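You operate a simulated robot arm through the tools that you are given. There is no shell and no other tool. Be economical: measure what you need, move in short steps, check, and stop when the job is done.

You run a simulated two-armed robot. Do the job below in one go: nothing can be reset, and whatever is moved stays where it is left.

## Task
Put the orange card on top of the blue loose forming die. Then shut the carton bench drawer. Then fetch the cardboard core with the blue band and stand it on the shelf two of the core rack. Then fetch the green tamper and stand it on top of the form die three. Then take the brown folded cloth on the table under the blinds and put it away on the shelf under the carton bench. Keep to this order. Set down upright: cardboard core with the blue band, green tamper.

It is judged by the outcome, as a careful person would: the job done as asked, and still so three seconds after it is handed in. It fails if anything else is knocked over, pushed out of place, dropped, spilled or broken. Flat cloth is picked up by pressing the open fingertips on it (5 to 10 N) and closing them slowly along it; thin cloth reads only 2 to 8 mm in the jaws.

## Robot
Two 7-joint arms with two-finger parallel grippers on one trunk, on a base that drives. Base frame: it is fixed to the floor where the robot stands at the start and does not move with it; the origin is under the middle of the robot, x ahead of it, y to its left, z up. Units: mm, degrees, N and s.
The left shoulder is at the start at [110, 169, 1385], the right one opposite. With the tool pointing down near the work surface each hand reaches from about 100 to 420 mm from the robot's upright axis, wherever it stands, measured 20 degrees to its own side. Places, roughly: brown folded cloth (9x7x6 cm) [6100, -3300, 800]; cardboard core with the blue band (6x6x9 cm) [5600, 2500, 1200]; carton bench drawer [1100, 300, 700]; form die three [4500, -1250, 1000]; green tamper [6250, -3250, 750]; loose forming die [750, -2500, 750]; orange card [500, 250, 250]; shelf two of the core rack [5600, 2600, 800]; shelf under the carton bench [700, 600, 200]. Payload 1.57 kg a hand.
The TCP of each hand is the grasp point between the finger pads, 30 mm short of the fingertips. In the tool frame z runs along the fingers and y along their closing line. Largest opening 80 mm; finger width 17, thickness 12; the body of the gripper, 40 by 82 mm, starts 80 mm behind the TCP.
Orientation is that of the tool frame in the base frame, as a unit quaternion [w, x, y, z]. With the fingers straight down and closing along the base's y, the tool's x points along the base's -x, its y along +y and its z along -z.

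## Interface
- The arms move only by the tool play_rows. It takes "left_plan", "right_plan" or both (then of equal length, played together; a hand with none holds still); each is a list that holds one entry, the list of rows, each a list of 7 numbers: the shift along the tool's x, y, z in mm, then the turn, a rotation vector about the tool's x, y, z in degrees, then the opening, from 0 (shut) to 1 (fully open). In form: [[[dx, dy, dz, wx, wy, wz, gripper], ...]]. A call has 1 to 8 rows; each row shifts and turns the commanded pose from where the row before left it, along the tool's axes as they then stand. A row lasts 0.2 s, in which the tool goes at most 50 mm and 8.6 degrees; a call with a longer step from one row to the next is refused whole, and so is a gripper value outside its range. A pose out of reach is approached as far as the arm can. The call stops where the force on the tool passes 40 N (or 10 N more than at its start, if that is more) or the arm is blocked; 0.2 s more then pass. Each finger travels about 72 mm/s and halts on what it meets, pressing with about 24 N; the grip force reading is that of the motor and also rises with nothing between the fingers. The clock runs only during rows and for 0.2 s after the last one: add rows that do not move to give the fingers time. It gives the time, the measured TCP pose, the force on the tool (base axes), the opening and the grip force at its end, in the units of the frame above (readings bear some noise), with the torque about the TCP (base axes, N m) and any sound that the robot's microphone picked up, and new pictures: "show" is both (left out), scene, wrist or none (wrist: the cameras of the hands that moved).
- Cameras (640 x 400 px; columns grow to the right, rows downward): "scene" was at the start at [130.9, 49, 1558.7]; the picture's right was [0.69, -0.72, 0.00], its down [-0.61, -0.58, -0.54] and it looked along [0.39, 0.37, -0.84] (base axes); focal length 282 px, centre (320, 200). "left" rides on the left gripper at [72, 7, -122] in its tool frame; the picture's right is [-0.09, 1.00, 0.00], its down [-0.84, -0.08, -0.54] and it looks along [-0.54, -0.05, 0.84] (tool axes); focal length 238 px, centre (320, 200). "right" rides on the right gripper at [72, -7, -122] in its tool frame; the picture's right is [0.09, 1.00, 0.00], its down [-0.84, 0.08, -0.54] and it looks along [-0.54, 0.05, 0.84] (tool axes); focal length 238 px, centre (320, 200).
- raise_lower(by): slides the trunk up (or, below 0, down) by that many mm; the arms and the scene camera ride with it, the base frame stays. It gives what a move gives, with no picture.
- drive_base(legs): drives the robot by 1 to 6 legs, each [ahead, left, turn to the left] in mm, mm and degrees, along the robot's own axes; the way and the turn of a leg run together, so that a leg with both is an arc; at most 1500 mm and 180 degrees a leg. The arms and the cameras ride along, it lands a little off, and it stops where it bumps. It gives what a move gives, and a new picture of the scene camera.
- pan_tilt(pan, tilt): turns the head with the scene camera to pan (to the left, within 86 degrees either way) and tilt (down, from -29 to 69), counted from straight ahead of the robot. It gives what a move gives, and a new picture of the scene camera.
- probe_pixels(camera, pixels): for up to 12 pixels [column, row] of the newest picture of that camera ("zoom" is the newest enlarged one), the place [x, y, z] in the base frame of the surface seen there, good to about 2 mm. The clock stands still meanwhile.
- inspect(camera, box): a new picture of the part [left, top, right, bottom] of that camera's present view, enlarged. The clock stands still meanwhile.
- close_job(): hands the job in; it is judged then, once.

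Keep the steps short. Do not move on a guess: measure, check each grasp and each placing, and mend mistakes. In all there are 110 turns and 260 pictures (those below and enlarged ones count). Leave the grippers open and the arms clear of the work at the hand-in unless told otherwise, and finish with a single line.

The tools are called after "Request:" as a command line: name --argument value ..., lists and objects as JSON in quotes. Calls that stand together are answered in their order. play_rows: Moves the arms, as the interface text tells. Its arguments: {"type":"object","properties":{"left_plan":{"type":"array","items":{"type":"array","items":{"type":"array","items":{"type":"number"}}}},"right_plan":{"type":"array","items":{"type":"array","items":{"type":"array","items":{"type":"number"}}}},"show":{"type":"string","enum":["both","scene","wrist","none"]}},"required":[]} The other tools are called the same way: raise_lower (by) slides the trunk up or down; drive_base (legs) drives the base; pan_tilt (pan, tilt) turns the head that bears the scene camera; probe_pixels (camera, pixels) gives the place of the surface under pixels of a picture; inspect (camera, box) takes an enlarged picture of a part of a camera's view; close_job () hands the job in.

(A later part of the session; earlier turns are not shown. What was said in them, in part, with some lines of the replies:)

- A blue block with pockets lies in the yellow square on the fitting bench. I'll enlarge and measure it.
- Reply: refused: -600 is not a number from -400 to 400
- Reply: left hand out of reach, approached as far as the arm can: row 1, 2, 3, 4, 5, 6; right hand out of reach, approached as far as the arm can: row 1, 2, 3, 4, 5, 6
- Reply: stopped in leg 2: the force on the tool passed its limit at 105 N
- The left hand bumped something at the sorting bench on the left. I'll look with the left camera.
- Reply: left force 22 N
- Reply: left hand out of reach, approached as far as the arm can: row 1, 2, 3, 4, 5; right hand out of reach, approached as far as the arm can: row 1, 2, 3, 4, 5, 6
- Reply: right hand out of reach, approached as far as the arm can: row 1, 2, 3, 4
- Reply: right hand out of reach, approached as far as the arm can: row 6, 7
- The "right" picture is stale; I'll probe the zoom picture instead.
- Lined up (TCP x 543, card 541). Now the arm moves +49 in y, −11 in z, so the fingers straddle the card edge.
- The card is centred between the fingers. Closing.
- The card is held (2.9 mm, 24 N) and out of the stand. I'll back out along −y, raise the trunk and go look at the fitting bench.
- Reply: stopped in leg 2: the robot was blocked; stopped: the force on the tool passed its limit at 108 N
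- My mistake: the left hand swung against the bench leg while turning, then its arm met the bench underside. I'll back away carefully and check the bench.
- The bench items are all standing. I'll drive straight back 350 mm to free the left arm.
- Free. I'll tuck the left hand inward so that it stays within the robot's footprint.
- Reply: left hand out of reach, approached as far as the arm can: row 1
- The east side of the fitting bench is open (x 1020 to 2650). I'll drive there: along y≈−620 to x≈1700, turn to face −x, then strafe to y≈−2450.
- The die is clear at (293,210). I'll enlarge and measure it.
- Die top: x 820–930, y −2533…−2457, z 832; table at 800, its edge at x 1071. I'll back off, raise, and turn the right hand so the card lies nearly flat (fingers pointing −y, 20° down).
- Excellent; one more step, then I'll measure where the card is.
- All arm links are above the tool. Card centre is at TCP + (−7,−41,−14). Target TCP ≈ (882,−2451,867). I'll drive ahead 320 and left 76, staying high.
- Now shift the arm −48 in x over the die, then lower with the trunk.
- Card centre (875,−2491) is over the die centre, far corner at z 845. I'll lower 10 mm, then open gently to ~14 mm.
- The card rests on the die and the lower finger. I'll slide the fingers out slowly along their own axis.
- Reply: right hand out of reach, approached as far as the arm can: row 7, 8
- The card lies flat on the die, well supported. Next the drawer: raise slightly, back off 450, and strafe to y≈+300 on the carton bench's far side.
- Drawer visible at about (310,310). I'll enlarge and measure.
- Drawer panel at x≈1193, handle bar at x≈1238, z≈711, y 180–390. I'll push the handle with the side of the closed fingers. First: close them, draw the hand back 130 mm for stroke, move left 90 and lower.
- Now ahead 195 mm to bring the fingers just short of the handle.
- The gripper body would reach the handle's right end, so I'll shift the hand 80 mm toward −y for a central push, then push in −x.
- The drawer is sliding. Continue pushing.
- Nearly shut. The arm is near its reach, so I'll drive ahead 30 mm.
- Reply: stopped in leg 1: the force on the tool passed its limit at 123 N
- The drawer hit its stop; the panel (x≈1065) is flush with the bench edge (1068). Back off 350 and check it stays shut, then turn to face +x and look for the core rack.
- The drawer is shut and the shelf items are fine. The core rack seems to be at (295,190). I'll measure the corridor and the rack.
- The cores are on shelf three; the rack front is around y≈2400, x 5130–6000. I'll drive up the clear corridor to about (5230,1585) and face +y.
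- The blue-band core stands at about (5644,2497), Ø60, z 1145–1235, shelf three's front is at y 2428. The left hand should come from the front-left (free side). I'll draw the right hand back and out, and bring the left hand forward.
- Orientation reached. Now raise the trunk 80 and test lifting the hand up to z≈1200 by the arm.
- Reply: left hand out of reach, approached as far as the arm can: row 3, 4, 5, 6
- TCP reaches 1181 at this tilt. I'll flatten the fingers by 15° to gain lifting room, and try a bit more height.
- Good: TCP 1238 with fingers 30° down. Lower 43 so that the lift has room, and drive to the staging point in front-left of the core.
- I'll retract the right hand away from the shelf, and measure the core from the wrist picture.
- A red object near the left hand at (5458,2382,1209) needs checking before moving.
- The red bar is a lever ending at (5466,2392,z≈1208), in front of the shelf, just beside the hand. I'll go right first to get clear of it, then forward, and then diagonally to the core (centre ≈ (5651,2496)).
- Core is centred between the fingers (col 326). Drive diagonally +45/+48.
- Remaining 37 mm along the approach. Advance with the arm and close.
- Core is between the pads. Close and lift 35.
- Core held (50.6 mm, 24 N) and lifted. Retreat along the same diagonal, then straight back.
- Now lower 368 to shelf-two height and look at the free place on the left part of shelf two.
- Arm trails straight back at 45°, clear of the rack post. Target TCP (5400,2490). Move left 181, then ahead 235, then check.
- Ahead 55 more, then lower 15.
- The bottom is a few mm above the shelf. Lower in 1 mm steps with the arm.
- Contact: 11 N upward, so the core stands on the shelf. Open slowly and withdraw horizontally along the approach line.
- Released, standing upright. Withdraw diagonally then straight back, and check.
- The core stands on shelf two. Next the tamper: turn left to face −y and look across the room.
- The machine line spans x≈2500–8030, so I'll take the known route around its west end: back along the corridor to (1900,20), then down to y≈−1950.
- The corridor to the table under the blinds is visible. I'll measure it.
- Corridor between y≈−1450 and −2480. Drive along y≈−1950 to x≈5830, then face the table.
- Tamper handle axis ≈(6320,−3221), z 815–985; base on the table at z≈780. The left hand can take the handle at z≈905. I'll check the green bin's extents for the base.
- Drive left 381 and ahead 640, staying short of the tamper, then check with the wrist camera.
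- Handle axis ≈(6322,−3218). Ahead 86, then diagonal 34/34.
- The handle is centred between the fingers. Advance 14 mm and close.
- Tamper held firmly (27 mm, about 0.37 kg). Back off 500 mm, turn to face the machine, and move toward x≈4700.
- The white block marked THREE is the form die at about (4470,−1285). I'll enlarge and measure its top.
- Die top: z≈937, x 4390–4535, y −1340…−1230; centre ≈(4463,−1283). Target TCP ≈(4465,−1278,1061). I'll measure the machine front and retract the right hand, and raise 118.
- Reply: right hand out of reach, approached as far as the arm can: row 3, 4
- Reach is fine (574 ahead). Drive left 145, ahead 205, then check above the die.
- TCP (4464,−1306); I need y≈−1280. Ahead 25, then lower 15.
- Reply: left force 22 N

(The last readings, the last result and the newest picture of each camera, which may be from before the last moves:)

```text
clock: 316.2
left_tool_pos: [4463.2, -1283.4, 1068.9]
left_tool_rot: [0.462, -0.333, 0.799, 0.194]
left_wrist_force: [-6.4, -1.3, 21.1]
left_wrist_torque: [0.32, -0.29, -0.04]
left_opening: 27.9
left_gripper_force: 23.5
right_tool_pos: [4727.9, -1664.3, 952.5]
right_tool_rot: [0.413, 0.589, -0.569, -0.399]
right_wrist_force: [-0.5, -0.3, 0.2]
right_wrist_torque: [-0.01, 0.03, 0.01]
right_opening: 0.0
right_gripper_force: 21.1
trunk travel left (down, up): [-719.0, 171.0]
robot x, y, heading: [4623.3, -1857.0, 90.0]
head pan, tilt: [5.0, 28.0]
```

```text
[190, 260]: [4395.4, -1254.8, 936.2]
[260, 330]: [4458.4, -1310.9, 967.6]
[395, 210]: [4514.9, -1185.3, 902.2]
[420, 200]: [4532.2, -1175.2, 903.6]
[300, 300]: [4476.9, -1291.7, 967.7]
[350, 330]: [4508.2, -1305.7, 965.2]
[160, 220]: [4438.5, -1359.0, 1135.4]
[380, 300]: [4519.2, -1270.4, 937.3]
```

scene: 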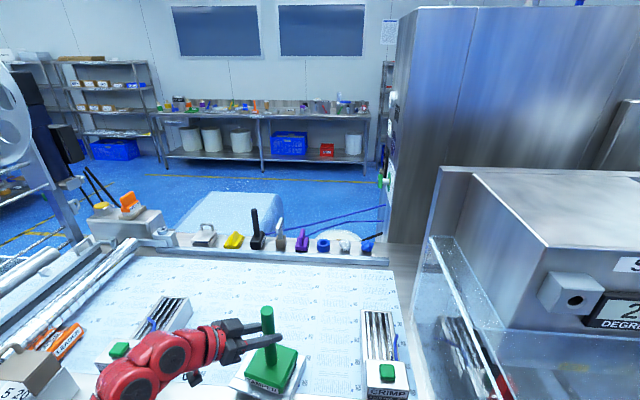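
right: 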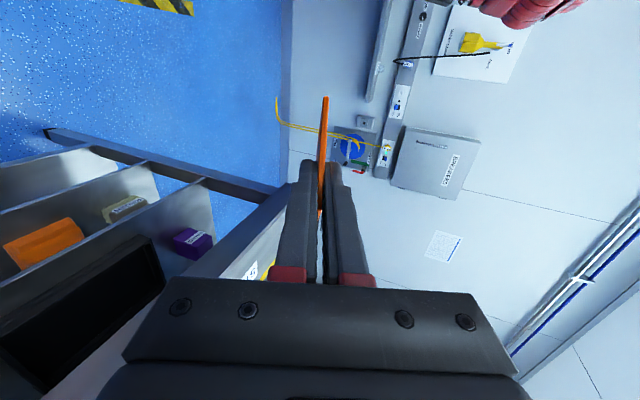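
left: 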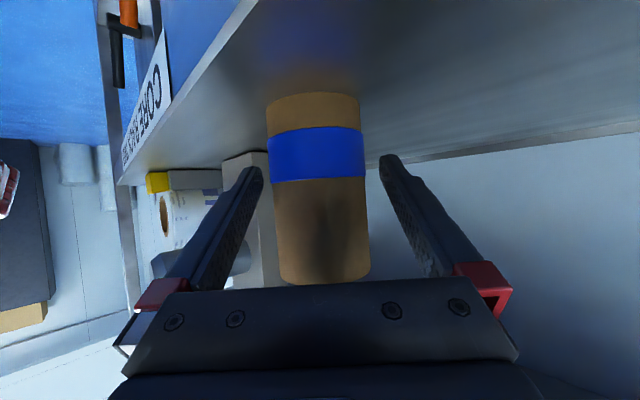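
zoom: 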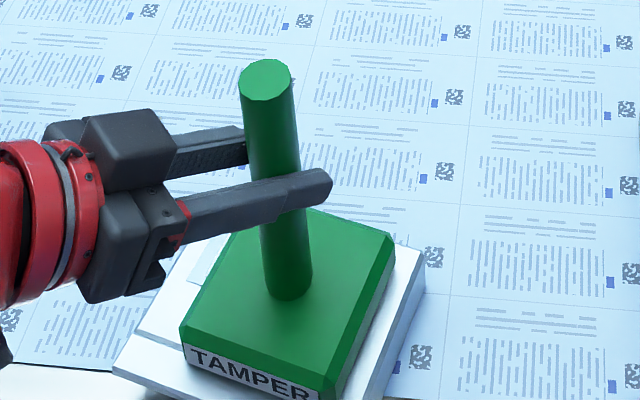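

Contact (21 N upward); the tamper's base sits on the die. Open slowly.

Request:
play_rows --left_plan '[[[-1, 0, -0.5, 0, 0, 0, 0.33], [0, 0, 0, 0, 0, 0, 0.37], [0, 0, 0, 0, 0, 0, 0.45], [0, 0, 0, 0, 0, 0, 0.7], [0, 0, 0, 0, 0, 0, 1], [0, 0, 0, 0, 0, 0, 1]]]' --show "none"

Request:
inspect --camera "scene" --box '[200, 290, 360, 390]'

Request:
inspect --camera "left" --box '[0, 0, 640, 400]'

```text
clock: 317.6
left_tool_pos: [4464.2, -1281.4, 1067.9]
left_tool_rot: [0.459, -0.335, 0.8, 0.192]
left_wrist_force: [0.1, 0.0, 0.4]
left_wrist_torque: [0.0, 0.01, 0.0]
left_opening: 80.0
left_gripper_force: 0.1
right_tool_pos: [4727.4, -1662.4, 950.8]
right_tool_rot: [0.414, 0.588, -0.569, -0.399]
right_wrist_force: [-0.5, -0.1, 0.5]
right_wrist_torque: [0.0, 0.01, 0.0]
right_opening: 0.0
right_gripper_force: 21.5
trunk travel left (down, up): [-719.0, 171.0]
robot x, y, heading: [4628.7, -1853.6, 90.2]
head pan, tilt: [5.0, 28.0]
```

```text
4.00 times, centred on (280, 340) of scene
```

zoom: 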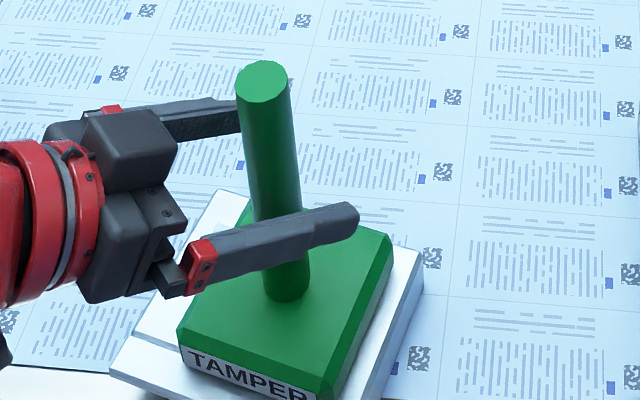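

```text
1.00 times, centred on (320, 200) of left (not enlarged: the box is as wide or as high as the picture)
```

zoom: 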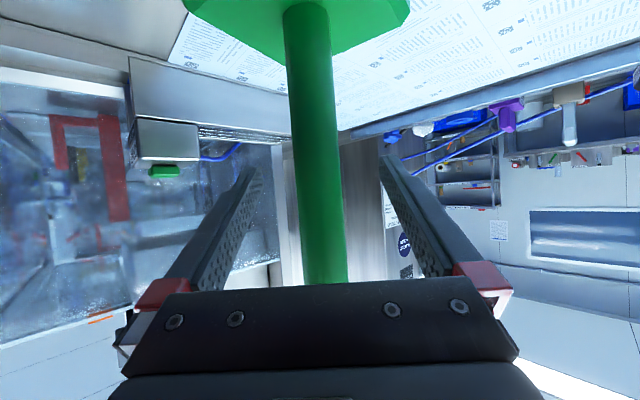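

The tamper stands on the die. Withdraw diagonally, then back, and check.

Request:
drive_base --legs '[[-70, 70, 0], [-200, 0, 0]]'

Request:
inspect --camera "scene" --box '[180, 180, 380, 305]'

```text
clock: 320.0
left_tool_pos: [4394.8, -1553.7, 1067.0]
left_tool_rot: [0.46, -0.334, 0.8, 0.192]
left_wrist_force: [-0.6, 0.6, 0.4]
left_wrist_torque: [0.01, 0.0, 0.03]
left_opening: 80.0
left_gripper_force: 0.1
right_tool_pos: [4657.6, -1935.1, 952.3]
right_tool_rot: [0.414, 0.588, -0.569, -0.399]
right_wrist_force: [-0.1, -0.6, 0.0]
right_wrist_torque: [0.01, 0.0, -0.01]
right_opening: 0.1
right_gripper_force: 21.0
trunk travel left (down, up): [-719.0, 171.0]
robot x, y, heading: [4554.5, -2124.2, 90.0]
head pan, tilt: [5.0, 28.0]
```

scene: 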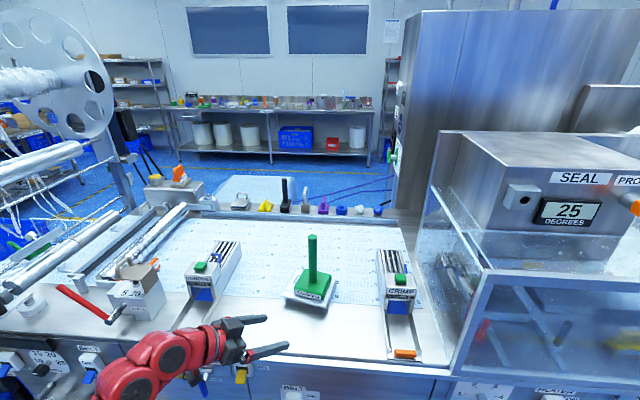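

```text
3.20 times, centred on (280, 242) of scene
```

zoom: 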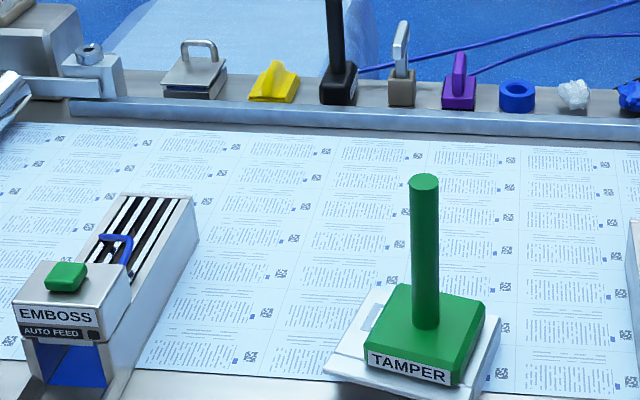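

Tamper stands squarely on die three. Now the cloth: bring the right hand forward, retract the left a bit, turn the right fingers to point down-left, then drive back to the table.

Request:
play_rows --right_plan '[[[-42, 0, 0, 0, 0, 0, 0.5], [-42, 0, 0, 0, 0, 0, 0.5], [-42, 0, 0, 0, 0, 0, 0.5], [-42, 0, 0, 0, 0, 0, 0.5], [-42, 0, 0, 0, 0, 0, 0.5], [-42, 0, 0, 0, 0, 0, 0.5]]]' --left_plan '[[[8.8, -17.7, -15.3, 0, 0, 0, 1], [8.8, -17.7, -15.3, 0, 0, 0, 1], [8.8, -17.7, -15.3, 0, 0, 0, 1], [8.8, -17.7, -15.3, 0, 0, 0, 1], [8.8, -17.7, -15.3, 0, 0, 0, 1], [8.8, -17.7, -15.3, 0, 0, 0, 1]]]' --show "none"

Request:
play_rows --right_plan '[[[0, 0, 0, 5.91, 0.22, -6.03, 1], [0, 0, 0, 5.91, 0.22, -6.03, 1], [0, 0, 0, 5.91, 0.22, -6.03, 1], [0, 0, 0, 5.91, 0.22, -6.03, 1], [0, 0, 0, 5.91, 0.22, -6.03, 1], [0, 0, 0, 5.91, 0.22, -6.03, 1], [0, 0, 0, 5.91, 0.22, -6.03, 1], [0, 0, 0, 5.91, 0.22, -6.03, 1]]]' --show "none"

Request:
drive_base --legs '[[0, 0, -180], [0, 800, 0], [0, 793, 0], [460, 0, 0]]'

Request:
pan_tilt --pan -3 --tilt 38

```text
clock: 321.4
left_tool_pos: [4345.8, -1669.0, 1066.8]
left_tool_rot: [0.46, -0.335, 0.8, 0.191]
left_wrist_force: [0.1, 0.0, 0.6]
left_wrist_torque: [-0.01, -0.01, -0.01]
left_opening: 80.0
left_gripper_force: 0.1
left hand out of reach, approached as far as the arm can: row 3, 4, 5, 6
right_tool_pos: [4648.1, -1680.7, 950.3]
right_tool_rot: [0.414, 0.587, -0.57, -0.398]
right_wrist_force: [-0.5, 0.1, -0.1]
right_wrist_torque: [0.0, 0.05, -0.02]
right_opening: 40.0
right_gripper_force: 0.1
trunk travel left (down, up): [-719.0, 171.0]
robot x, y, heading: [4555.6, -2128.1, 89.8]
head pan, tilt: [5.0, 28.0]
```

```text
clock: 323.2
left_tool_pos: [4347.6, -1668.4, 1065.4]
left_tool_rot: [0.459, -0.335, 0.8, 0.192]
left_wrist_force: [0.1, -0.2, 0.7]
left_wrist_torque: [0.0, 0.02, -0.02]
left_opening: 80.0
left_gripper_force: 0.1
right_tool_pos: [4649.8, -1665.8, 947.1]
right_tool_rot: [-0.034, 0.881, -0.388, -0.268]
right_wrist_force: [1.4, 0.0, -1.0]
right_wrist_torque: [0.03, 0.13, 0.02]
right_opening: 80.2
right_gripper_force: 0.1
right hand out of reach, approached as far as the arm can: row 8
trunk travel left (down, up): [-719.0, 171.0]
robot x, y, heading: [4558.3, -2128.6, 89.8]
head pan, tilt: [5.0, 28.0]
```

```text
clock: 341.1
left_tool_pos: [6355.7, -3061.2, 1066.6]
left_tool_rot: [0.189, 0.802, 0.331, -0.46]
left_wrist_force: [0.0, -0.2, -0.6]
left_wrist_torque: [-0.01, 0.0, 0.01]
left_opening: 80.1
left_gripper_force: 0.1
right_tool_pos: [6050.4, -3060.4, 946.4]
right_tool_rot: [0.266, 0.393, 0.88, -0.034]
right_wrist_force: [0.2, 0.7, -0.8]
right_wrist_torque: [0.0, -0.05, 0.01]
right_opening: 79.7
right_gripper_force: 0.1
trunk travel left (down, up): [-719.0, 171.0]
robot x, y, heading: [6152.4, -2600.8, -90.6]
head pan, tilt: [5.0, 28.0]
```

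scene: 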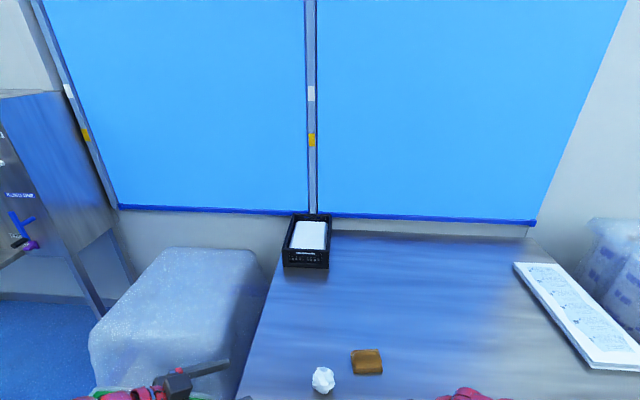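

```text
clock: 341.8
left_tool_pos: [6354.1, -3059.9, 1067.0]
left_tool_rot: [0.189, 0.802, 0.331, -0.461]
left_wrist_force: [-0.7, 0.6, 0.1]
left_wrist_torque: [0.0, -0.03, -0.02]
left_opening: 80.1
left_gripper_force: 0.2
right_tool_pos: [6050.1, -3060.3, 946.2]
right_tool_rot: [0.266, 0.392, 0.88, -0.035]
right_wrist_force: [0.5, -0.2, -0.4]
right_wrist_torque: [-0.01, -0.01, 0.02]
right_opening: 80.1
right_gripper_force: 0.1
trunk travel left (down, up): [-719.0, 171.0]
robot x, y, heading: [6149.8, -2601.2, -90.3]
head pan, tilt: [-3.0, 38.0]
```

scene: 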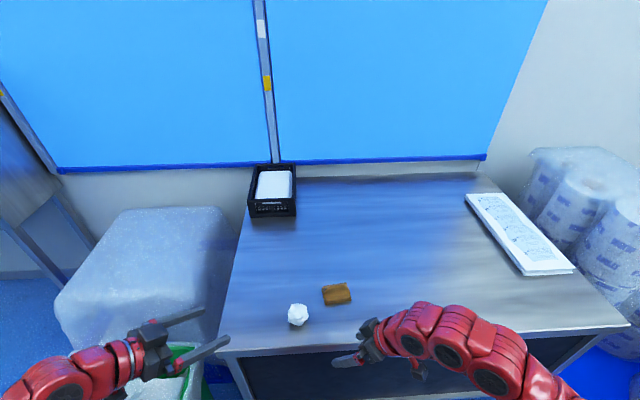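

Now a close look at the cloth, and its measurements.

Request:
inspect --camera "scene" --box '[300, 270, 380, 320]'

Request:
probe_pixels --camera "zoom" --pixels '[[180, 130], [430, 110], [200, 260], [445, 235], [310, 180], [310, 130], [310, 230], [250, 180], [380, 180], [300, 320]]'

Request:
play_rows --right_plan '[[[0, 0, 0, 5.91, 0.22, -6.03, 1], [0, 0, 0, 0, 0, 0, 1]]]' --show "none"

```text
8.00 times, centred on (340, 295) of scene
```

zoom: 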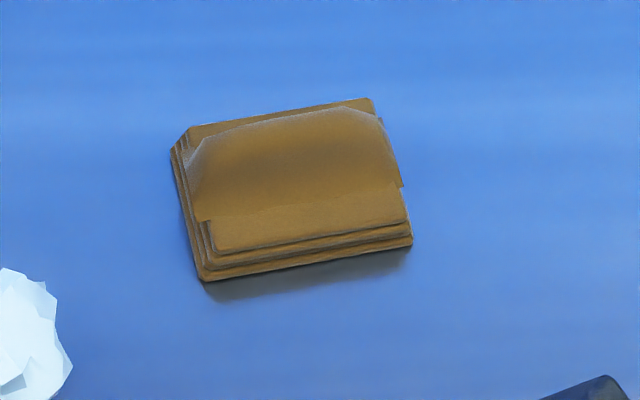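

```text
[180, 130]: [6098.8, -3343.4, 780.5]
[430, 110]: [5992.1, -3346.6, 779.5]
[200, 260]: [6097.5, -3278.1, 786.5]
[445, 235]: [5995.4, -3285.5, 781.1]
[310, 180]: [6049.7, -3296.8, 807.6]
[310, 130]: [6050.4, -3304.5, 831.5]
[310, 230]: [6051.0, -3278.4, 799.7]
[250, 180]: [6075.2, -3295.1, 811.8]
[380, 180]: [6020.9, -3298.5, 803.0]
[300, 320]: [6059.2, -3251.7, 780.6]
```

```text
clock: 342.4
left_tool_pos: [6354.4, -3060.1, 1067.6]
left_tool_rot: [0.189, 0.802, 0.331, -0.46]
left_wrist_force: [-0.6, -0.8, 0.3]
left_wrist_torque: [0.01, 0.07, -0.01]
left_opening: 80.2
left_gripper_force: 0.0
right_tool_pos: [6046.3, -3082.7, 940.5]
right_tool_rot: [0.241, 0.359, 0.897, -0.093]
right_wrist_force: [0.6, 0.7, -0.7]
right_wrist_torque: [-0.01, -0.03, -0.02]
right_opening: 80.0
right_gripper_force: 0.1
right hand out of reach, approached as far as the arm can: row 1
trunk travel left (down, up): [-719.0, 171.0]
robot x, y, heading: [6150.6, -2601.0, -90.7]
head pan, tilt: [-3.0, 38.0]
```

The folded cloth spans x 6005–6098, y −3340…−3268, with a ridge along x up to z≈835. I'll turn the hand so it closes along y (straddling the ridge), reach forward, and drive over it.

Request:
play_rows --right_plan '[[[3.3, 0, 5.8, -3.74, 0, -6.5, 1], [3.3, 0, 5.8, -3.74, 0, -6.5, 1], [3.3, 0, 5.8, -3.74, 0, -6.5, 1], [3.3, 0, 5.8, -3.74, 0, -6.5, 1], [3.3, 0, 5.8, -3.74, 0, -6.5, 1], [3.3, 0, 5.8, -3.74, 0, -6.5, 1], [0, -25, 0, 0, 0, 0, 1], [0, -25, 0, 0, 0, 0, 1]]]' --show "none"

Request:
drive_base --legs '[[140, 0, 0.5]]'

Request:
inspect --camera "right" --box '[0, 0, 640, 400]'

```text
clock: 344.2
left_tool_pos: [6355.4, -3061.0, 1067.3]
left_tool_rot: [0.19, 0.801, 0.332, -0.46]
left_wrist_force: [0.5, 0.0, -0.4]
left_wrist_torque: [0.0, 0.0, 0.03]
left_opening: 80.0
left_gripper_force: 0.0
right_tool_pos: [6048.9, -3133.4, 899.2]
right_tool_rot: [0.261, -0.012, 0.965, 0.004]
right_wrist_force: [-0.4, 0.4, 0.8]
right_wrist_torque: [-0.02, 0.03, 0.0]
right_opening: 80.2
right_gripper_force: 0.2
trunk travel left (down, up): [-719.0, 171.0]
robot x, y, heading: [6147.8, -2603.1, -90.6]
head pan, tilt: [-3.0, 38.0]
```

```text
clock: 345.6
left_tool_pos: [6359.2, -3197.3, 1066.4]
left_tool_rot: [0.191, 0.8, 0.334, -0.46]
left_wrist_force: [1.4, 0.3, 0.7]
left_wrist_torque: [-0.03, 0.0, -0.01]
left_opening: 80.3
left_gripper_force: 0.1
right_tool_pos: [6052.8, -3272.5, 901.3]
right_tool_rot: [0.26, -0.016, 0.965, 0.006]
right_wrist_force: [0.2, 0.0, -1.4]
right_wrist_torque: [0.0, 0.0, -0.04]
right_opening: 79.7
right_gripper_force: 0.0
trunk travel left (down, up): [-719.0, 171.0]
robot x, y, heading: [6145.1, -2739.0, -90.0]
head pan, tilt: [-3.0, 38.0]
```

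scene: 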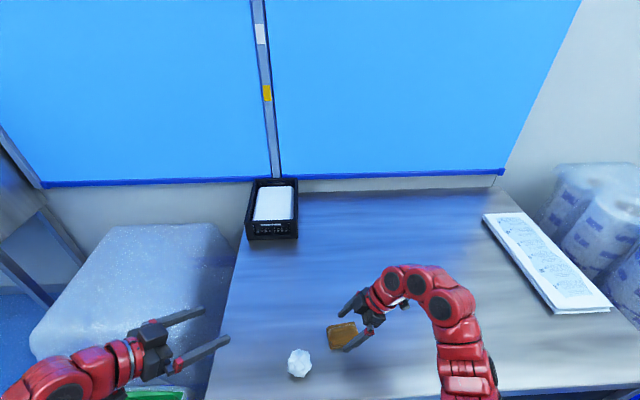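

```text
1.00 times, centred on (320, 200) of right (not enlarged: the box is as wide or as high as the picture)
```

zoom: 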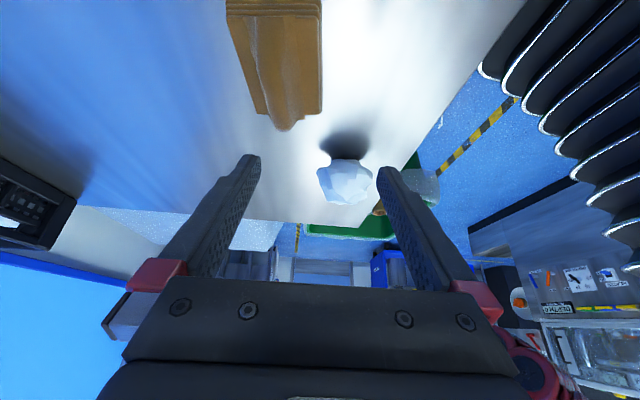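

Probe the cloth's edges in this wrist picture.

Request:
probe_pixels --camera "zoom" --pixels '[[240, 60], [262, 60], [280, 60], [300, 60], [316, 60], [285, 120], [316, 110], [255, 100], [270, 10], [275, 90], [300, 90]]'

```text
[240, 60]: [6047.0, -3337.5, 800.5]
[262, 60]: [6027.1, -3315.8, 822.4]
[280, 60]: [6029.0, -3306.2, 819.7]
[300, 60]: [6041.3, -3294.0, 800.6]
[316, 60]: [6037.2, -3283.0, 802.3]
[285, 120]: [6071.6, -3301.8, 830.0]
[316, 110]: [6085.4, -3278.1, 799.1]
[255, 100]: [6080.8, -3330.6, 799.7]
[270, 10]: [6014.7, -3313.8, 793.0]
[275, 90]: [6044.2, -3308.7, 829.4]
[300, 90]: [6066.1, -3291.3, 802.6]
```

Cloth centre y≈−3308, ridge top z≈830, flat layers z≈800. Move ahead 36, right 8, then lower 55 and check alignment.

Request:
drive_base --legs '[[36, -8, 0]]'

Request:
raise_lower --by -52

Request:
inspect --camera "right" --box '[160, 0, 480, 200]'

Request:
probe_pixels --camera "zoom" --pixels '[[250, 150], [330, 150], [400, 150], [420, 200], [300, 200], [220, 200], [195, 150], [440, 150]]'

```text
clock: 346.4
left_tool_pos: [6351.6, -3231.1, 1067.2]
left_tool_rot: [0.191, 0.8, 0.335, -0.46]
left_wrist_force: [-0.2, 0.3, 1.0]
left_wrist_torque: [0.01, -0.01, 0.0]
left_opening: 80.2
left_gripper_force: 0.1
right_tool_pos: [6046.1, -3307.2, 900.1]
right_tool_rot: [0.26, -0.016, 0.966, 0.005]
right_wrist_force: [-0.2, 0.0, -1.2]
right_wrist_torque: [-0.03, -0.04, 0.0]
right_opening: 79.9
right_gripper_force: 0.0
trunk travel left (down, up): [-719.0, 171.0]
robot x, y, heading: [6140.1, -2775.8, -90.1]
head pan, tilt: [-3.0, 38.0]
```

scene: 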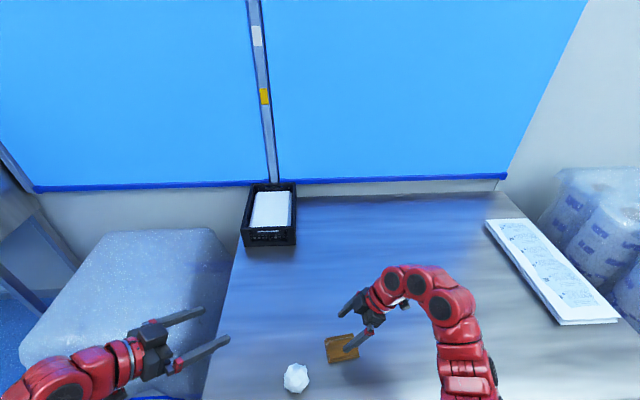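

```text
clock: 347.4
left_tool_pos: [6350.6, -3232.7, 1015.6]
left_tool_rot: [0.192, 0.799, 0.335, -0.46]
left_wrist_force: [0.0, 0.4, 0.0]
left_wrist_torque: [0.02, 0.04, 0.04]
left_opening: 80.0
left_gripper_force: 0.1
right_tool_pos: [6044.5, -3309.2, 847.2]
right_tool_rot: [0.26, -0.016, 0.965, 0.006]
right_wrist_force: [0.4, -0.1, -0.6]
right_wrist_torque: [-0.03, 0.04, -0.02]
right_opening: 79.8
right_gripper_force: 0.0
trunk travel left (down, up): [-667.0, 223.0]
robot x, y, heading: [6140.1, -2776.6, -90.1]
head pan, tilt: [-3.0, 38.0]
```

```text
2.00 times, centred on (320, 100) of right
```

zoom: 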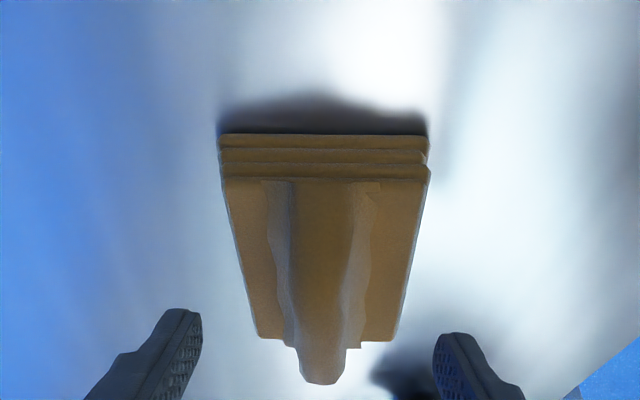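

```text
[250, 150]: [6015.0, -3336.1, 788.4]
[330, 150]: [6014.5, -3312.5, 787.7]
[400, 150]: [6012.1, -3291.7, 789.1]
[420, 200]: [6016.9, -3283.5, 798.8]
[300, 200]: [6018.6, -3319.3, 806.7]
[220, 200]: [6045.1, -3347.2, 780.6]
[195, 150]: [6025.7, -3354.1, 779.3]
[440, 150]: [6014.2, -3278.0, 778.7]
```

Well centred between the fingers. Lower 28 and close slowly.

Request:
raise_lower --by -28

Request:
play_rows --right_plan '[[[0, 0, 0, 0, 0, 0, 0.9], [0, 0, 0, 0, 0, 0, 0.82], [0, 0, 0, 0, 0, 0, 0.74], [0, 0, 0, 0, 0, 0, 0.66], [0, 0, 0, 0, 0, 0, 0.58], [0, 0, 0, 0, 0, 0, 0.5], [0, 0, 0, 0, 0, 0, 0.42], [0, 0, 0, 0, 0, 0, 0.34]]]' --show "none"

Request:
play_rows --right_plan '[[[0, 0, 0, 0, 0, 0, 0.26], [0, 0, 0, 0, 0, 0, 0.18], [0, 0, 0, 0, 0, 0, 0.1], [0, 0, 0, 0, 0, 0, 0.04], [0, 0, 0, 0, 0, 0, 0], [0, 0, 0, 0, 0, 0, 0]]]' --show "wrist"

```text
clock: 348.1
left_tool_pos: [6350.4, -3232.4, 987.9]
left_tool_rot: [0.191, 0.801, 0.335, -0.459]
left_wrist_force: [-0.1, 0.0, 0.3]
left_wrist_torque: [-0.03, -0.02, -0.03]
left_opening: 79.9
left_gripper_force: 0.0
right_tool_pos: [6045.2, -3308.3, 819.2]
right_tool_rot: [0.26, -0.016, 0.965, 0.005]
right_wrist_force: [-0.2, 0.2, 0.1]
right_wrist_torque: [-0.01, -0.02, -0.03]
right_opening: 80.1
right_gripper_force: 0.1
trunk travel left (down, up): [-639.0, 251.0]
robot x, y, heading: [6143.7, -2776.1, -90.1]
head pan, tilt: [-3.0, 38.0]
```

```text
clock: 349.9
left_tool_pos: [6350.6, -3232.9, 986.9]
left_tool_rot: [0.192, 0.8, 0.335, -0.459]
left_wrist_force: [-0.1, 0.1, 0.3]
left_wrist_torque: [-0.02, 0.03, 0.01]
left_opening: 80.0
left_gripper_force: 0.0
right_tool_pos: [6045.2, -3308.7, 819.8]
right_tool_rot: [0.26, -0.016, 0.965, 0.006]
right_wrist_force: [-0.8, 0.5, 0.1]
right_wrist_torque: [-0.01, 0.0, 0.01]
right_opening: 65.6
right_gripper_force: 23.9
trunk travel left (down, up): [-639.0, 251.0]
robot x, y, heading: [6142.4, -2778.2, -90.0]
head pan, tilt: [-3.0, 38.0]
```

```text
clock: 351.3
left_tool_pos: [6350.6, -3232.7, 986.4]
left_tool_rot: [0.192, 0.8, 0.335, -0.46]
left_wrist_force: [-1.8, 0.5, 0.3]
left_wrist_torque: [0.01, -0.01, -0.01]
left_opening: 79.9
left_gripper_force: 0.0
right_tool_pos: [6044.7, -3308.0, 818.9]
right_tool_rot: [0.26, -0.017, 0.965, 0.006]
right_wrist_force: [-0.3, -0.5, -0.3]
right_wrist_torque: [-0.04, -0.03, 0.02]
right_opening: 65.5
right_gripper_force: 24.7
trunk travel left (down, up): [-639.0, 251.0]
robot x, y, heading: [6142.7, -2776.6, -89.7]
head pan, tilt: [-3.0, 38.0]
```

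right: 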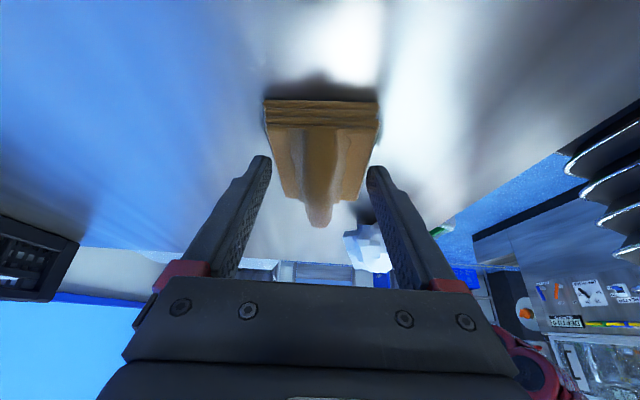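

The cloth is gripped firmly across (65.5 mm, 24 N). Lift 60, check, then back away from the table.

Request:
raise_lower --by 60

Request:
drive_base --legs '[[-300, 0, 0]]'

Request:
inspect --camera "right" --box '[160, 0, 480, 300]'

```text
clock: 352.3
left_tool_pos: [6350.0, -3232.7, 1045.6]
left_tool_rot: [0.192, 0.8, 0.335, -0.46]
left_wrist_force: [-0.3, 0.3, -0.7]
left_wrist_torque: [-0.01, -0.01, 0.0]
left_opening: 80.0
left_gripper_force: 0.0
right_tool_pos: [6044.9, -3309.0, 879.7]
right_tool_rot: [0.26, -0.016, 0.965, 0.005]
right_wrist_force: [0.5, -0.6, -0.2]
right_wrist_torque: [-0.01, -0.01, -0.01]
right_opening: 65.1
right_gripper_force: 24.0
trunk travel left (down, up): [-699.0, 191.0]
robot x, y, heading: [6138.7, -2773.9, -90.3]
head pan, tilt: [-3.0, 38.0]
```

```text
clock: 354.3
left_tool_pos: [6352.0, -2933.7, 1046.5]
left_tool_rot: [0.191, 0.8, 0.335, -0.459]
left_wrist_force: [0.7, 0.5, 0.4]
left_wrist_torque: [-0.01, 0.02, 0.0]
left_opening: 79.7
left_gripper_force: 0.0
right_tool_pos: [6044.4, -3010.1, 879.2]
right_tool_rot: [0.261, -0.016, 0.965, 0.005]
right_wrist_force: [0.0, -0.3, 0.0]
right_wrist_torque: [0.01, 0.0, 0.01]
right_opening: 65.0
right_gripper_force: 23.6
trunk travel left (down, up): [-699.0, 191.0]
robot x, y, heading: [6143.0, -2474.2, -90.1]
head pan, tilt: [-3.0, 38.0]
```

scene: 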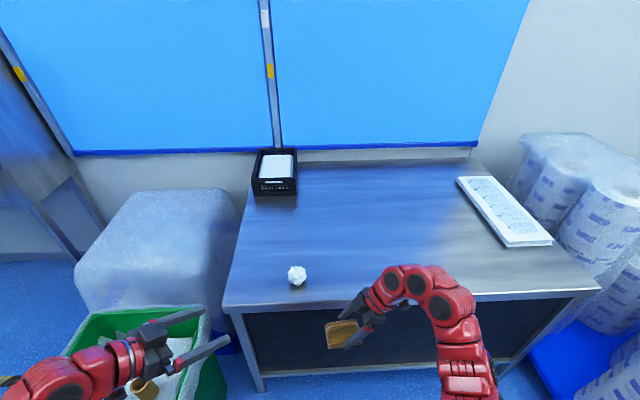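

```text
1.33 times, centred on (320, 150) of right
```

zoom: 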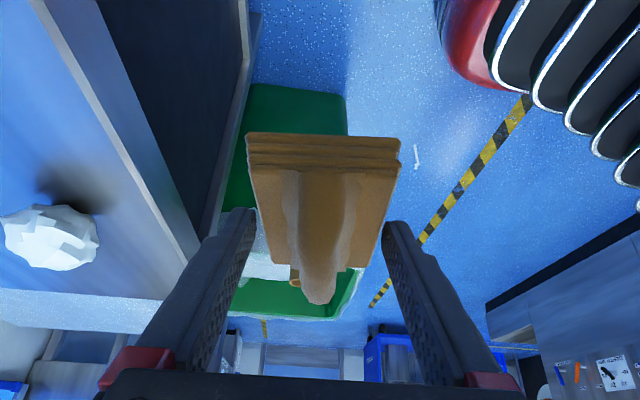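

The cloth is held. Travel: back 500, turn to face −x, and go along the corridor to x≈1900.

Request:
drive_base --legs '[[-500, 0, 0], [0, 0, -90], [1500, 0, 0], [1500, 0, 0], [1240, 0, 0], [0, 0, -90]]'

Request:
drive_base --legs '[[1200, 0, 0], [0, 700, 0], [0, 700, 0]]'

Request:
pan_tilt --pan -3 --tilt 45

```text
clock: 384.9
left_tool_pos: [1681.4, -1430.3, 1046.3]
left_tool_rot: [0.46, -0.335, 0.8, 0.192]
left_wrist_force: [0.5, -1.4, 0.4]
left_wrist_torque: [-0.01, -0.01, 0.03]
left_opening: 79.8
left_gripper_force: 0.1
right_tool_pos: [1986.6, -1354.4, 878.8]
right_tool_rot: [0.006, 0.965, 0.017, -0.26]
right_wrist_force: [0.5, 0.2, 0.6]
right_wrist_torque: [-0.01, 0.01, 0.02]
right_opening: 64.0
right_gripper_force: 23.8
trunk travel left (down, up): [-699.0, 191.0]
robot x, y, heading: [1891.1, -1888.2, 90.0]
head pan, tilt: [-3.0, 38.0]
```

scene: 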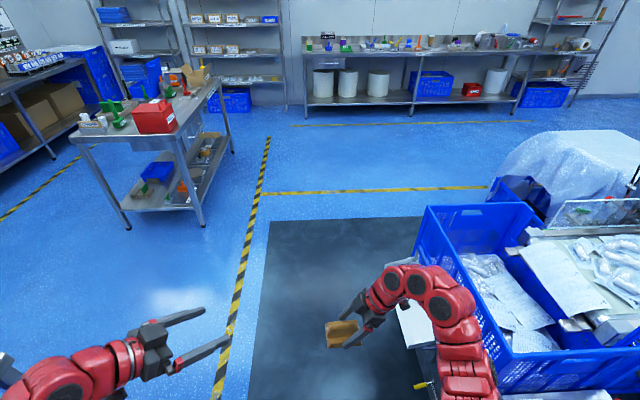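

```text
clock: 397.9
left_tool_pos: [286.6, -209.6, 1046.9]
left_tool_rot: [0.46, -0.33, 0.802, 0.188]
left_wrist_force: [0.1, -0.2, -1.1]
left_wrist_torque: [0.0, -0.01, 0.02]
left_opening: 80.2
left_gripper_force: 0.0
right_tool_pos: [593.4, -139.1, 879.9]
right_tool_rot: [0.004, 0.965, 0.01, -0.261]
right_wrist_force: [0.0, 0.3, 0.3]
right_wrist_torque: [-0.01, -0.02, -0.01]
right_opening: 64.0
right_gripper_force: 24.2
trunk travel left (down, up): [-699.0, 191.0]
robot x, y, heading: [489.8, -669.1, 89.5]
head pan, tilt: [-3.0, 38.0]
```

scene: 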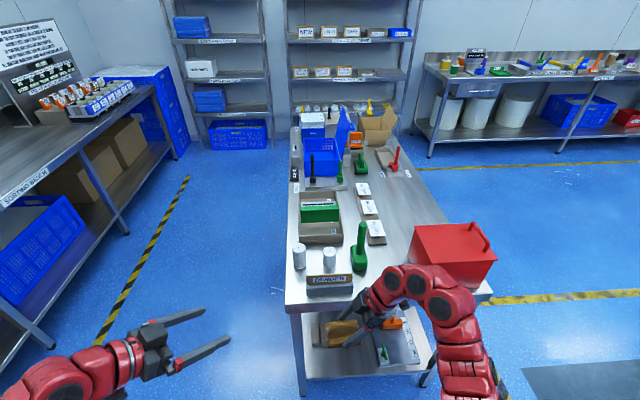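

```text
clock: 398.5
left_tool_pos: [287.0, -211.2, 1046.5]
left_tool_rot: [0.461, -0.33, 0.802, 0.188]
left_wrist_force: [0.4, -0.4, 0.7]
left_wrist_torque: [0.01, -0.01, -0.02]
left_opening: 79.8
left_gripper_force: 0.1
right_tool_pos: [593.4, -139.8, 879.0]
right_tool_rot: [0.004, 0.966, 0.01, -0.259]
right_wrist_force: [0.3, -0.1, 0.5]
right_wrist_torque: [-0.02, -0.01, 0.01]
right_opening: 63.7
right_gripper_force: 23.8
trunk travel left (down, up): [-699.0, 191.0]
robot x, y, heading: [492.9, -670.1, 89.2]
head pan, tilt: [-3.0, 45.0]
```

scene: 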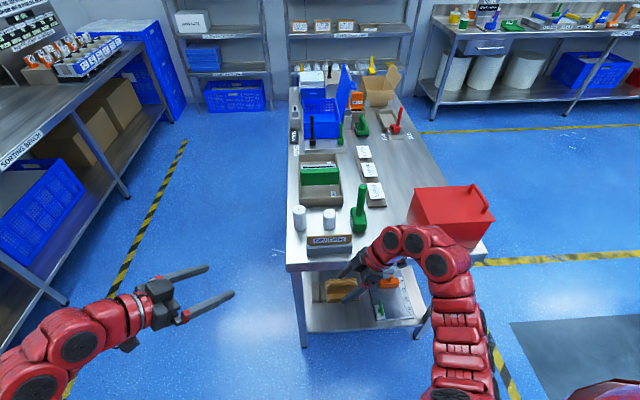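

Now at the bench's right end. Lower 600 outside the bench and look at the shelf.

Request:
raise_lower --by -400

Request:
raise_lower --by -196

Request:
pan_tilt --pan -3 --tilt 38

Request:
inspect --camera "right" --box '[0, 0, 640, 400]'

```text
clock: 402.4
left_tool_pos: [286.4, -211.0, 646.9]
left_tool_rot: [0.461, -0.33, 0.802, 0.188]
left_wrist_force: [-0.2, -0.1, -0.7]
left_wrist_torque: [-0.01, 0.0, -0.01]
left_opening: 80.1
left_gripper_force: 0.0
right_tool_pos: [593.8, -139.4, 480.0]
right_tool_rot: [0.004, 0.965, 0.01, -0.261]
right_wrist_force: [-0.2, -0.1, -0.7]
right_wrist_torque: [0.03, 0.01, 0.0]
right_opening: 64.2
right_gripper_force: 24.2
trunk travel left (down, up): [-299.0, 591.0]
robot x, y, heading: [490.5, -672.1, 89.1]
head pan, tilt: [-3.0, 45.0]
```

```text
clock: 404.5
left_tool_pos: [287.2, -210.7, 450.5]
left_tool_rot: [0.461, -0.33, 0.802, 0.188]
left_wrist_force: [-0.1, -0.3, 0.4]
left_wrist_torque: [0.02, 0.02, 0.02]
left_opening: 80.0
left_gripper_force: 0.1
right_tool_pos: [593.5, -140.0, 282.3]
right_tool_rot: [0.004, 0.965, 0.01, -0.261]
right_wrist_force: [0.4, -0.4, 0.4]
right_wrist_torque: [-0.04, -0.02, 0.02]
right_opening: 64.4
right_gripper_force: 24.3
trunk travel left (down, up): [-103.0, 787.0]
robot x, y, heading: [491.5, -672.0, 89.3]
head pan, tilt: [-3.0, 45.0]
```

```text
clock: 405.2
left_tool_pos: [287.4, -209.8, 449.8]
left_tool_rot: [0.46, -0.33, 0.802, 0.188]
left_wrist_force: [0.0, 0.2, -0.5]
left_wrist_torque: [-0.01, 0.0, 0.0]
left_opening: 79.9
left_gripper_force: 0.0
right_tool_pos: [593.2, -139.3, 284.4]
right_tool_rot: [0.004, 0.965, 0.01, -0.261]
right_wrist_force: [-0.3, -0.2, -0.7]
right_wrist_torque: [0.0, 0.0, 0.01]
right_opening: 64.0
right_gripper_force: 24.1
trunk travel left (down, up): [-103.0, 787.0]
robot x, y, heading: [489.9, -670.8, 89.0]
head pan, tilt: [-3.0, 38.0]
```

scene: 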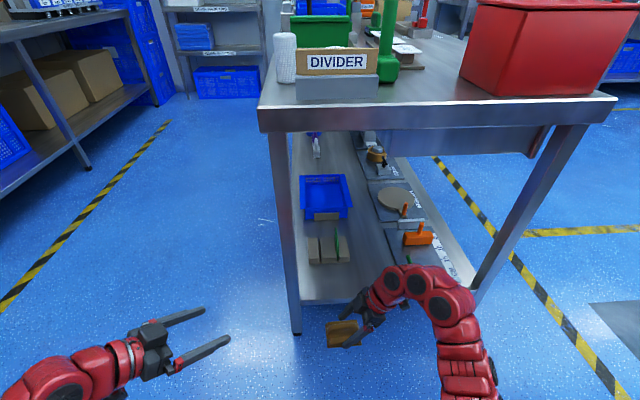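

```text
1.00 times, centred on (320, 200) of right (not enlarged: the box is as wide or as high as the picture)
```

zoom: 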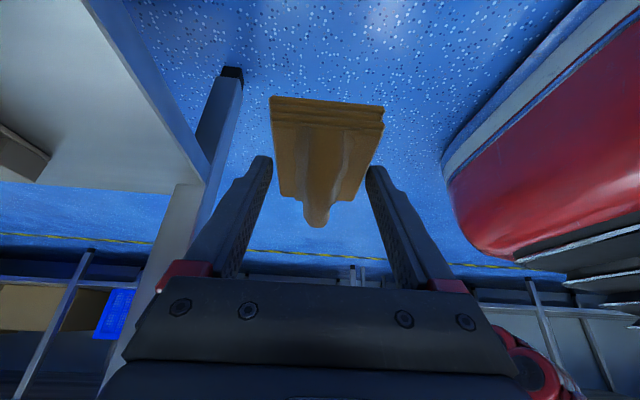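

Measure the free part of the shelf near this end.

Request:
probe_pixels --camera "scene" --pixels '[[312, 264], [335, 264], [348, 264], [320, 280], [350, 285], [330, 299], [310, 302], [365, 270], [400, 250], [385, 240], [405, 258], [360, 240]]'

Request:
inspect --camera "scene" --box '[270, 180, 470, 305]'

```text
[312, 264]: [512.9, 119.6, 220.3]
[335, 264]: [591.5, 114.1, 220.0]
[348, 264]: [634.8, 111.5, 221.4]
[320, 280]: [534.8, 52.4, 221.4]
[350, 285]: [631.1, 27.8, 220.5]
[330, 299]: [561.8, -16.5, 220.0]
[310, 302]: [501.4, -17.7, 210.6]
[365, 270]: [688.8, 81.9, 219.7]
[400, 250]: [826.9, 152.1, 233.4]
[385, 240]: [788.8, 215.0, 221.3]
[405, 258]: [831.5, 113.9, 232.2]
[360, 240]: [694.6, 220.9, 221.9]
```

```text
3.20 times, centred on (370, 242) of scene
```

zoom: 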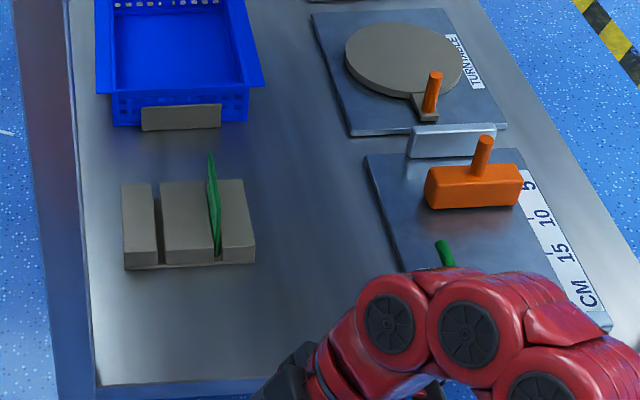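

Free area: x 645–780, y −15…220, between the card stand and the CM plate. Target TCP ≈(705,55). The left hand would come near the bench leg, so first draw it back.

Request:
play_rows --left_plan '[[[16.8, -12.4, -29, 0, 0, 0, 1], [16.8, -12.4, -29, 0, 0, 0, 1], [16.8, -12.4, -29, 0, 0, 0, 1], [16.8, -12.4, -29, 0, 0, 0, 1], [16.8, -12.4, -29, 0, 0, 0, 1]]]' --show "none"

Request:
drive_base --legs '[[0, -112, 0.7]]'

```text
clock: 406.4
left_tool_pos: [220.2, -351.9, 451.1]
left_tool_rot: [0.46, -0.329, 0.803, 0.188]
left_wrist_force: [-1.0, -0.1, -0.4]
left_wrist_torque: [-0.05, 0.01, -0.01]
left_opening: 80.0
left_gripper_force: 0.1
left hand out of reach, approached as far as the arm can: row 1
right_tool_pos: [593.6, -139.7, 284.1]
right_tool_rot: [0.004, 0.965, 0.01, -0.261]
right_wrist_force: [-0.1, 0.2, -0.4]
right_wrist_torque: [0.01, -0.01, -0.03]
right_opening: 63.7
right_gripper_force: 24.1
trunk travel left (down, up): [-103.0, 787.0]
robot x, y, heading: [489.3, -669.3, 89.5]
head pan, tilt: [-3.0, 38.0]
```

```text
clock: 407.6
left_tool_pos: [329.6, -354.7, 450.2]
left_tool_rot: [0.46, -0.335, 0.8, 0.192]
left_wrist_force: [0.7, -0.6, 0.5]
left_wrist_torque: [-0.01, 0.03, 0.02]
left_opening: 80.0
left_gripper_force: 0.1
right_tool_pos: [701.0, -139.3, 282.9]
right_tool_rot: [0.005, 0.966, 0.016, -0.26]
right_wrist_force: [-0.1, 0.4, -0.8]
right_wrist_torque: [0.01, -0.01, -0.02]
right_opening: 63.9
right_gripper_force: 24.2
trunk travel left (down, up): [-103.0, 787.0]
robot x, y, heading: [604.2, -670.0, 89.9]
head pan, tilt: [-3.0, 38.0]
```

scene: 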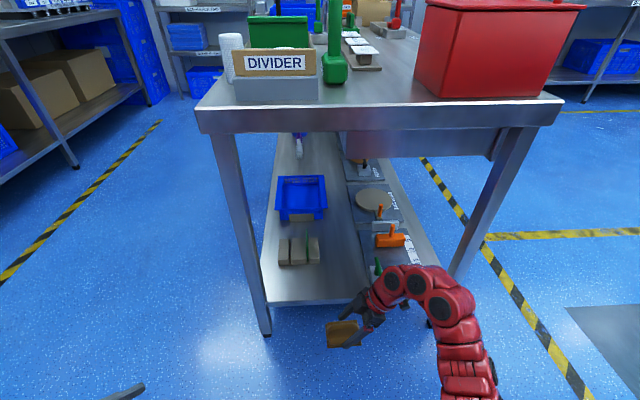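

Clear. Drive ahead 195 so the cloth is over the shelf, then check.

Request:
drive_base --legs '[[195, 0, 0]]'

Request:
raise_lower --by -18

Request:
inspect --camera "right" --box '[0, 0, 640, 400]'

```text
clock: 409.2
left_tool_pos: [329.5, -159.1, 450.7]
left_tool_rot: [0.46, -0.334, 0.8, 0.191]
left_wrist_force: [0.7, -0.3, 0.4]
left_wrist_torque: [-0.01, -0.03, -0.01]
left_opening: 80.1
left_gripper_force: 0.2
right_tool_pos: [699.6, 56.6, 282.8]
right_tool_rot: [0.006, 0.965, 0.015, -0.26]
right_wrist_force: [1.1, -0.4, -0.8]
right_wrist_torque: [0.01, 0.0, 0.01]
right_opening: 63.9
right_gripper_force: 23.8
trunk travel left (down, up): [-103.0, 787.0]
robot x, y, heading: [596.7, -478.4, 89.7]
head pan, tilt: [-3.0, 38.0]
```

scene: 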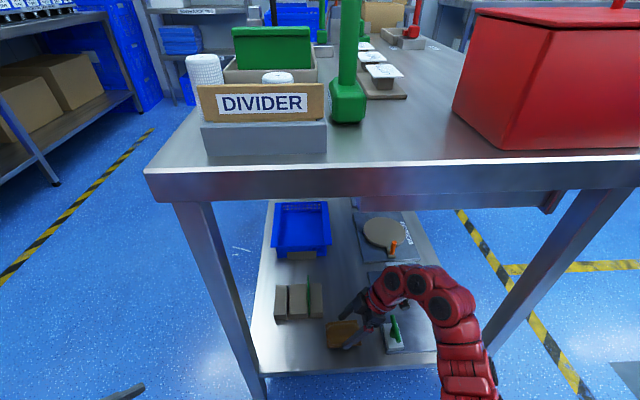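

```text
clock: 409.8
left_tool_pos: [329.2, -158.7, 433.4]
left_tool_rot: [0.459, -0.335, 0.8, 0.192]
left_wrist_force: [-0.1, 0.2, 0.1]
left_wrist_torque: [0.01, 0.0, -0.01]
left_opening: 80.1
left_gripper_force: 0.1
right_tool_pos: [699.8, 57.6, 266.3]
right_tool_rot: [0.007, 0.965, 0.016, -0.261]
right_wrist_force: [0.5, 0.2, -1.2]
right_wrist_torque: [-0.03, 0.0, 0.01]
right_opening: 63.8
right_gripper_force: 24.1
trunk travel left (down, up): [-85.0, 805.0]
robot x, y, heading: [603.8, -473.7, 90.0]
head pan, tilt: [-3.0, 38.0]
```

```text
1.00 times, centred on (320, 200) of right (not enlarged: the box is as wide or as high as the picture)
```

zoom: 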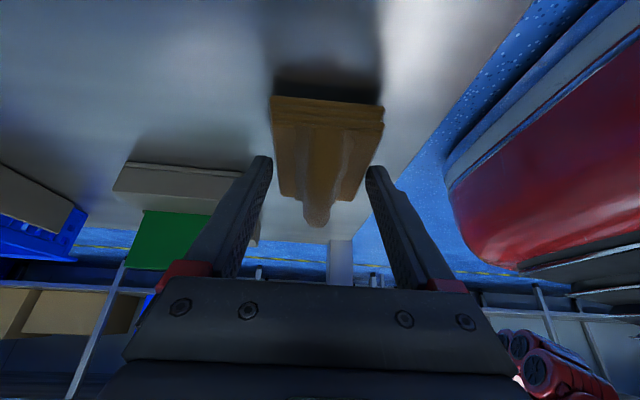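

Cloth is just above the shelf, clear of everything. Lower gently until contact.

Request:
play_rows --right_plan '[[[0.75, 0, 1.3, 0, 0, 0, 0], [0.75, 0, 1.3, 0, 0, 0, 0], [0.75, 0, 1.3, 0, 0, 0, 0], [0.6, 0, 1.0, 0, 0, 0, 0], [0.5, 0, 0.9, 0, 0, 0, 0], [0, 0, 0, 0, 0, 0, 0]]]' --show "wrist"

```text
clock: 411.2
left_tool_pos: [329.3, -159.9, 432.7]
left_tool_rot: [0.46, -0.334, 0.8, 0.191]
left_wrist_force: [0.5, -0.2, -0.5]
left_wrist_torque: [0.03, 0.03, 0.0]
left_opening: 79.9
left_gripper_force: 0.1
right_tool_pos: [699.8, 56.7, 259.8]
right_tool_rot: [0.006, 0.965, 0.016, -0.261]
right_wrist_force: [-0.1, 0.0, 4.9]
right_wrist_torque: [0.05, -0.19, -0.03]
right_opening: 63.9
right_gripper_force: 24.3
trunk travel left (down, up): [-85.0, 805.0]
robot x, y, heading: [599.0, -478.0, 89.9]
head pan, tilt: [-3.0, 38.0]
```

right: 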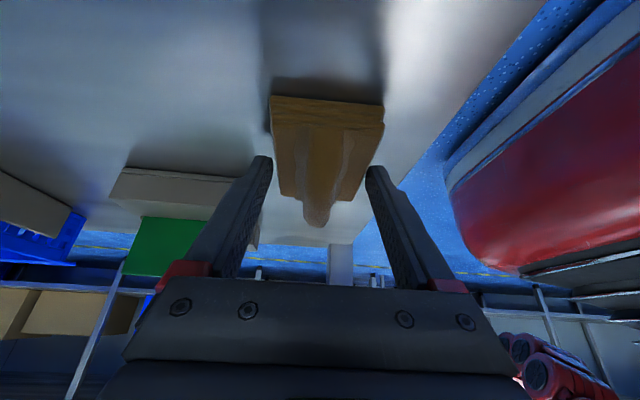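

Contact at 5 N. Open, rise 90, and back out.

Request:
play_rows --right_plan '[[[0, 0, 0, 0, 0, 0, 0.85], [0, 0, 0, 0, 0, 0, 0.95], [0, 0, 0, 0, 0, 0, 1], [0, 0, 0, 0, 0, 0, 1]]]' --show "none"

Request:
raise_lower --by 90

Request:
drive_base --legs '[[-350, 0, 0]]'

Request:
inspect --camera "scene" --box '[220, 170, 460, 320]'

```text
clock: 412.2
left_tool_pos: [329.1, -159.7, 433.6]
left_tool_rot: [0.46, -0.334, 0.8, 0.191]
left_wrist_force: [0.1, 0.0, -0.5]
left_wrist_torque: [-0.02, 0.04, 0.02]
left_opening: 80.1
left_gripper_force: 0.1
right_tool_pos: [699.3, 56.9, 258.5]
right_tool_rot: [0.006, 0.966, 0.015, -0.26]
right_wrist_force: [-0.2, -0.3, 0.2]
right_wrist_torque: [0.0, -0.03, 0.02]
right_opening: 80.1
right_gripper_force: 0.1
trunk travel left (down, up): [-85.0, 805.0]
robot x, y, heading: [603.1, -477.9, 90.0]
head pan, tilt: [-3.0, 38.0]
```

```text
clock: 413.5
left_tool_pos: [329.0, -159.5, 522.6]
left_tool_rot: [0.459, -0.335, 0.801, 0.19]
left_wrist_force: [0.6, 0.3, -0.1]
left_wrist_torque: [0.0, -0.03, 0.03]
left_opening: 79.9
left_gripper_force: 0.1
right_tool_pos: [699.2, 57.7, 349.5]
right_tool_rot: [0.006, 0.965, 0.015, -0.26]
right_wrist_force: [1.0, 1.0, -0.3]
right_wrist_torque: [-0.02, -0.04, -0.02]
right_opening: 80.2
right_gripper_force: 0.0
trunk travel left (down, up): [-175.0, 715.0]
robot x, y, heading: [604.0, -474.4, 90.1]
head pan, tilt: [-3.0, 38.0]
```

```text
clock: 415.7
left_tool_pos: [328.2, -507.2, 521.2]
left_tool_rot: [0.46, -0.335, 0.8, 0.191]
left_wrist_force: [0.7, 0.6, 0.5]
left_wrist_torque: [0.03, 0.03, 0.03]
left_opening: 79.9
left_gripper_force: 0.0
right_tool_pos: [700.3, -291.3, 349.5]
right_tool_rot: [0.005, 0.965, 0.015, -0.261]
right_wrist_force: [0.9, -0.4, 0.6]
right_wrist_torque: [0.0, 0.02, -0.02]
right_opening: 80.0
right_gripper_force: 0.0
trunk travel left (down, up): [-175.0, 715.0]
robot x, y, heading: [603.0, -825.1, 90.1]
head pan, tilt: [-3.0, 38.0]
```

scene: 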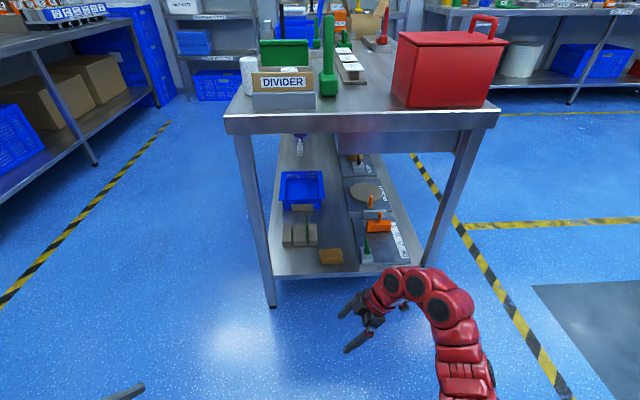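

```text
2.67 times, centred on (340, 245) of scene
```

zoom: 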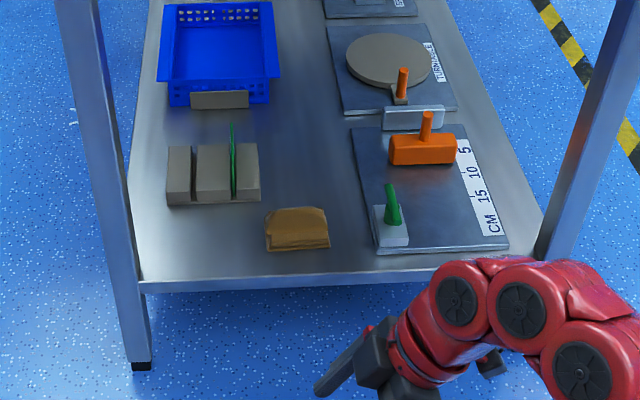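

The cloth lies on the shelf clear of its neighbours, both grippers are open and the arms are clear of the work. I saw each earlier placing right after I did it: card on the die, drawer shut, core on shelf two, tamper on die three. Handing in.

Request:
close_job

```text
The job is handed in.
```

All five jobs were done in the order asked and handed in; I saw each one in place when I finished it but did not go back for a last look, and the left arm bumped a stack of cardboard sheets and the carton bench on the way, with nothing seen to fall or shift.
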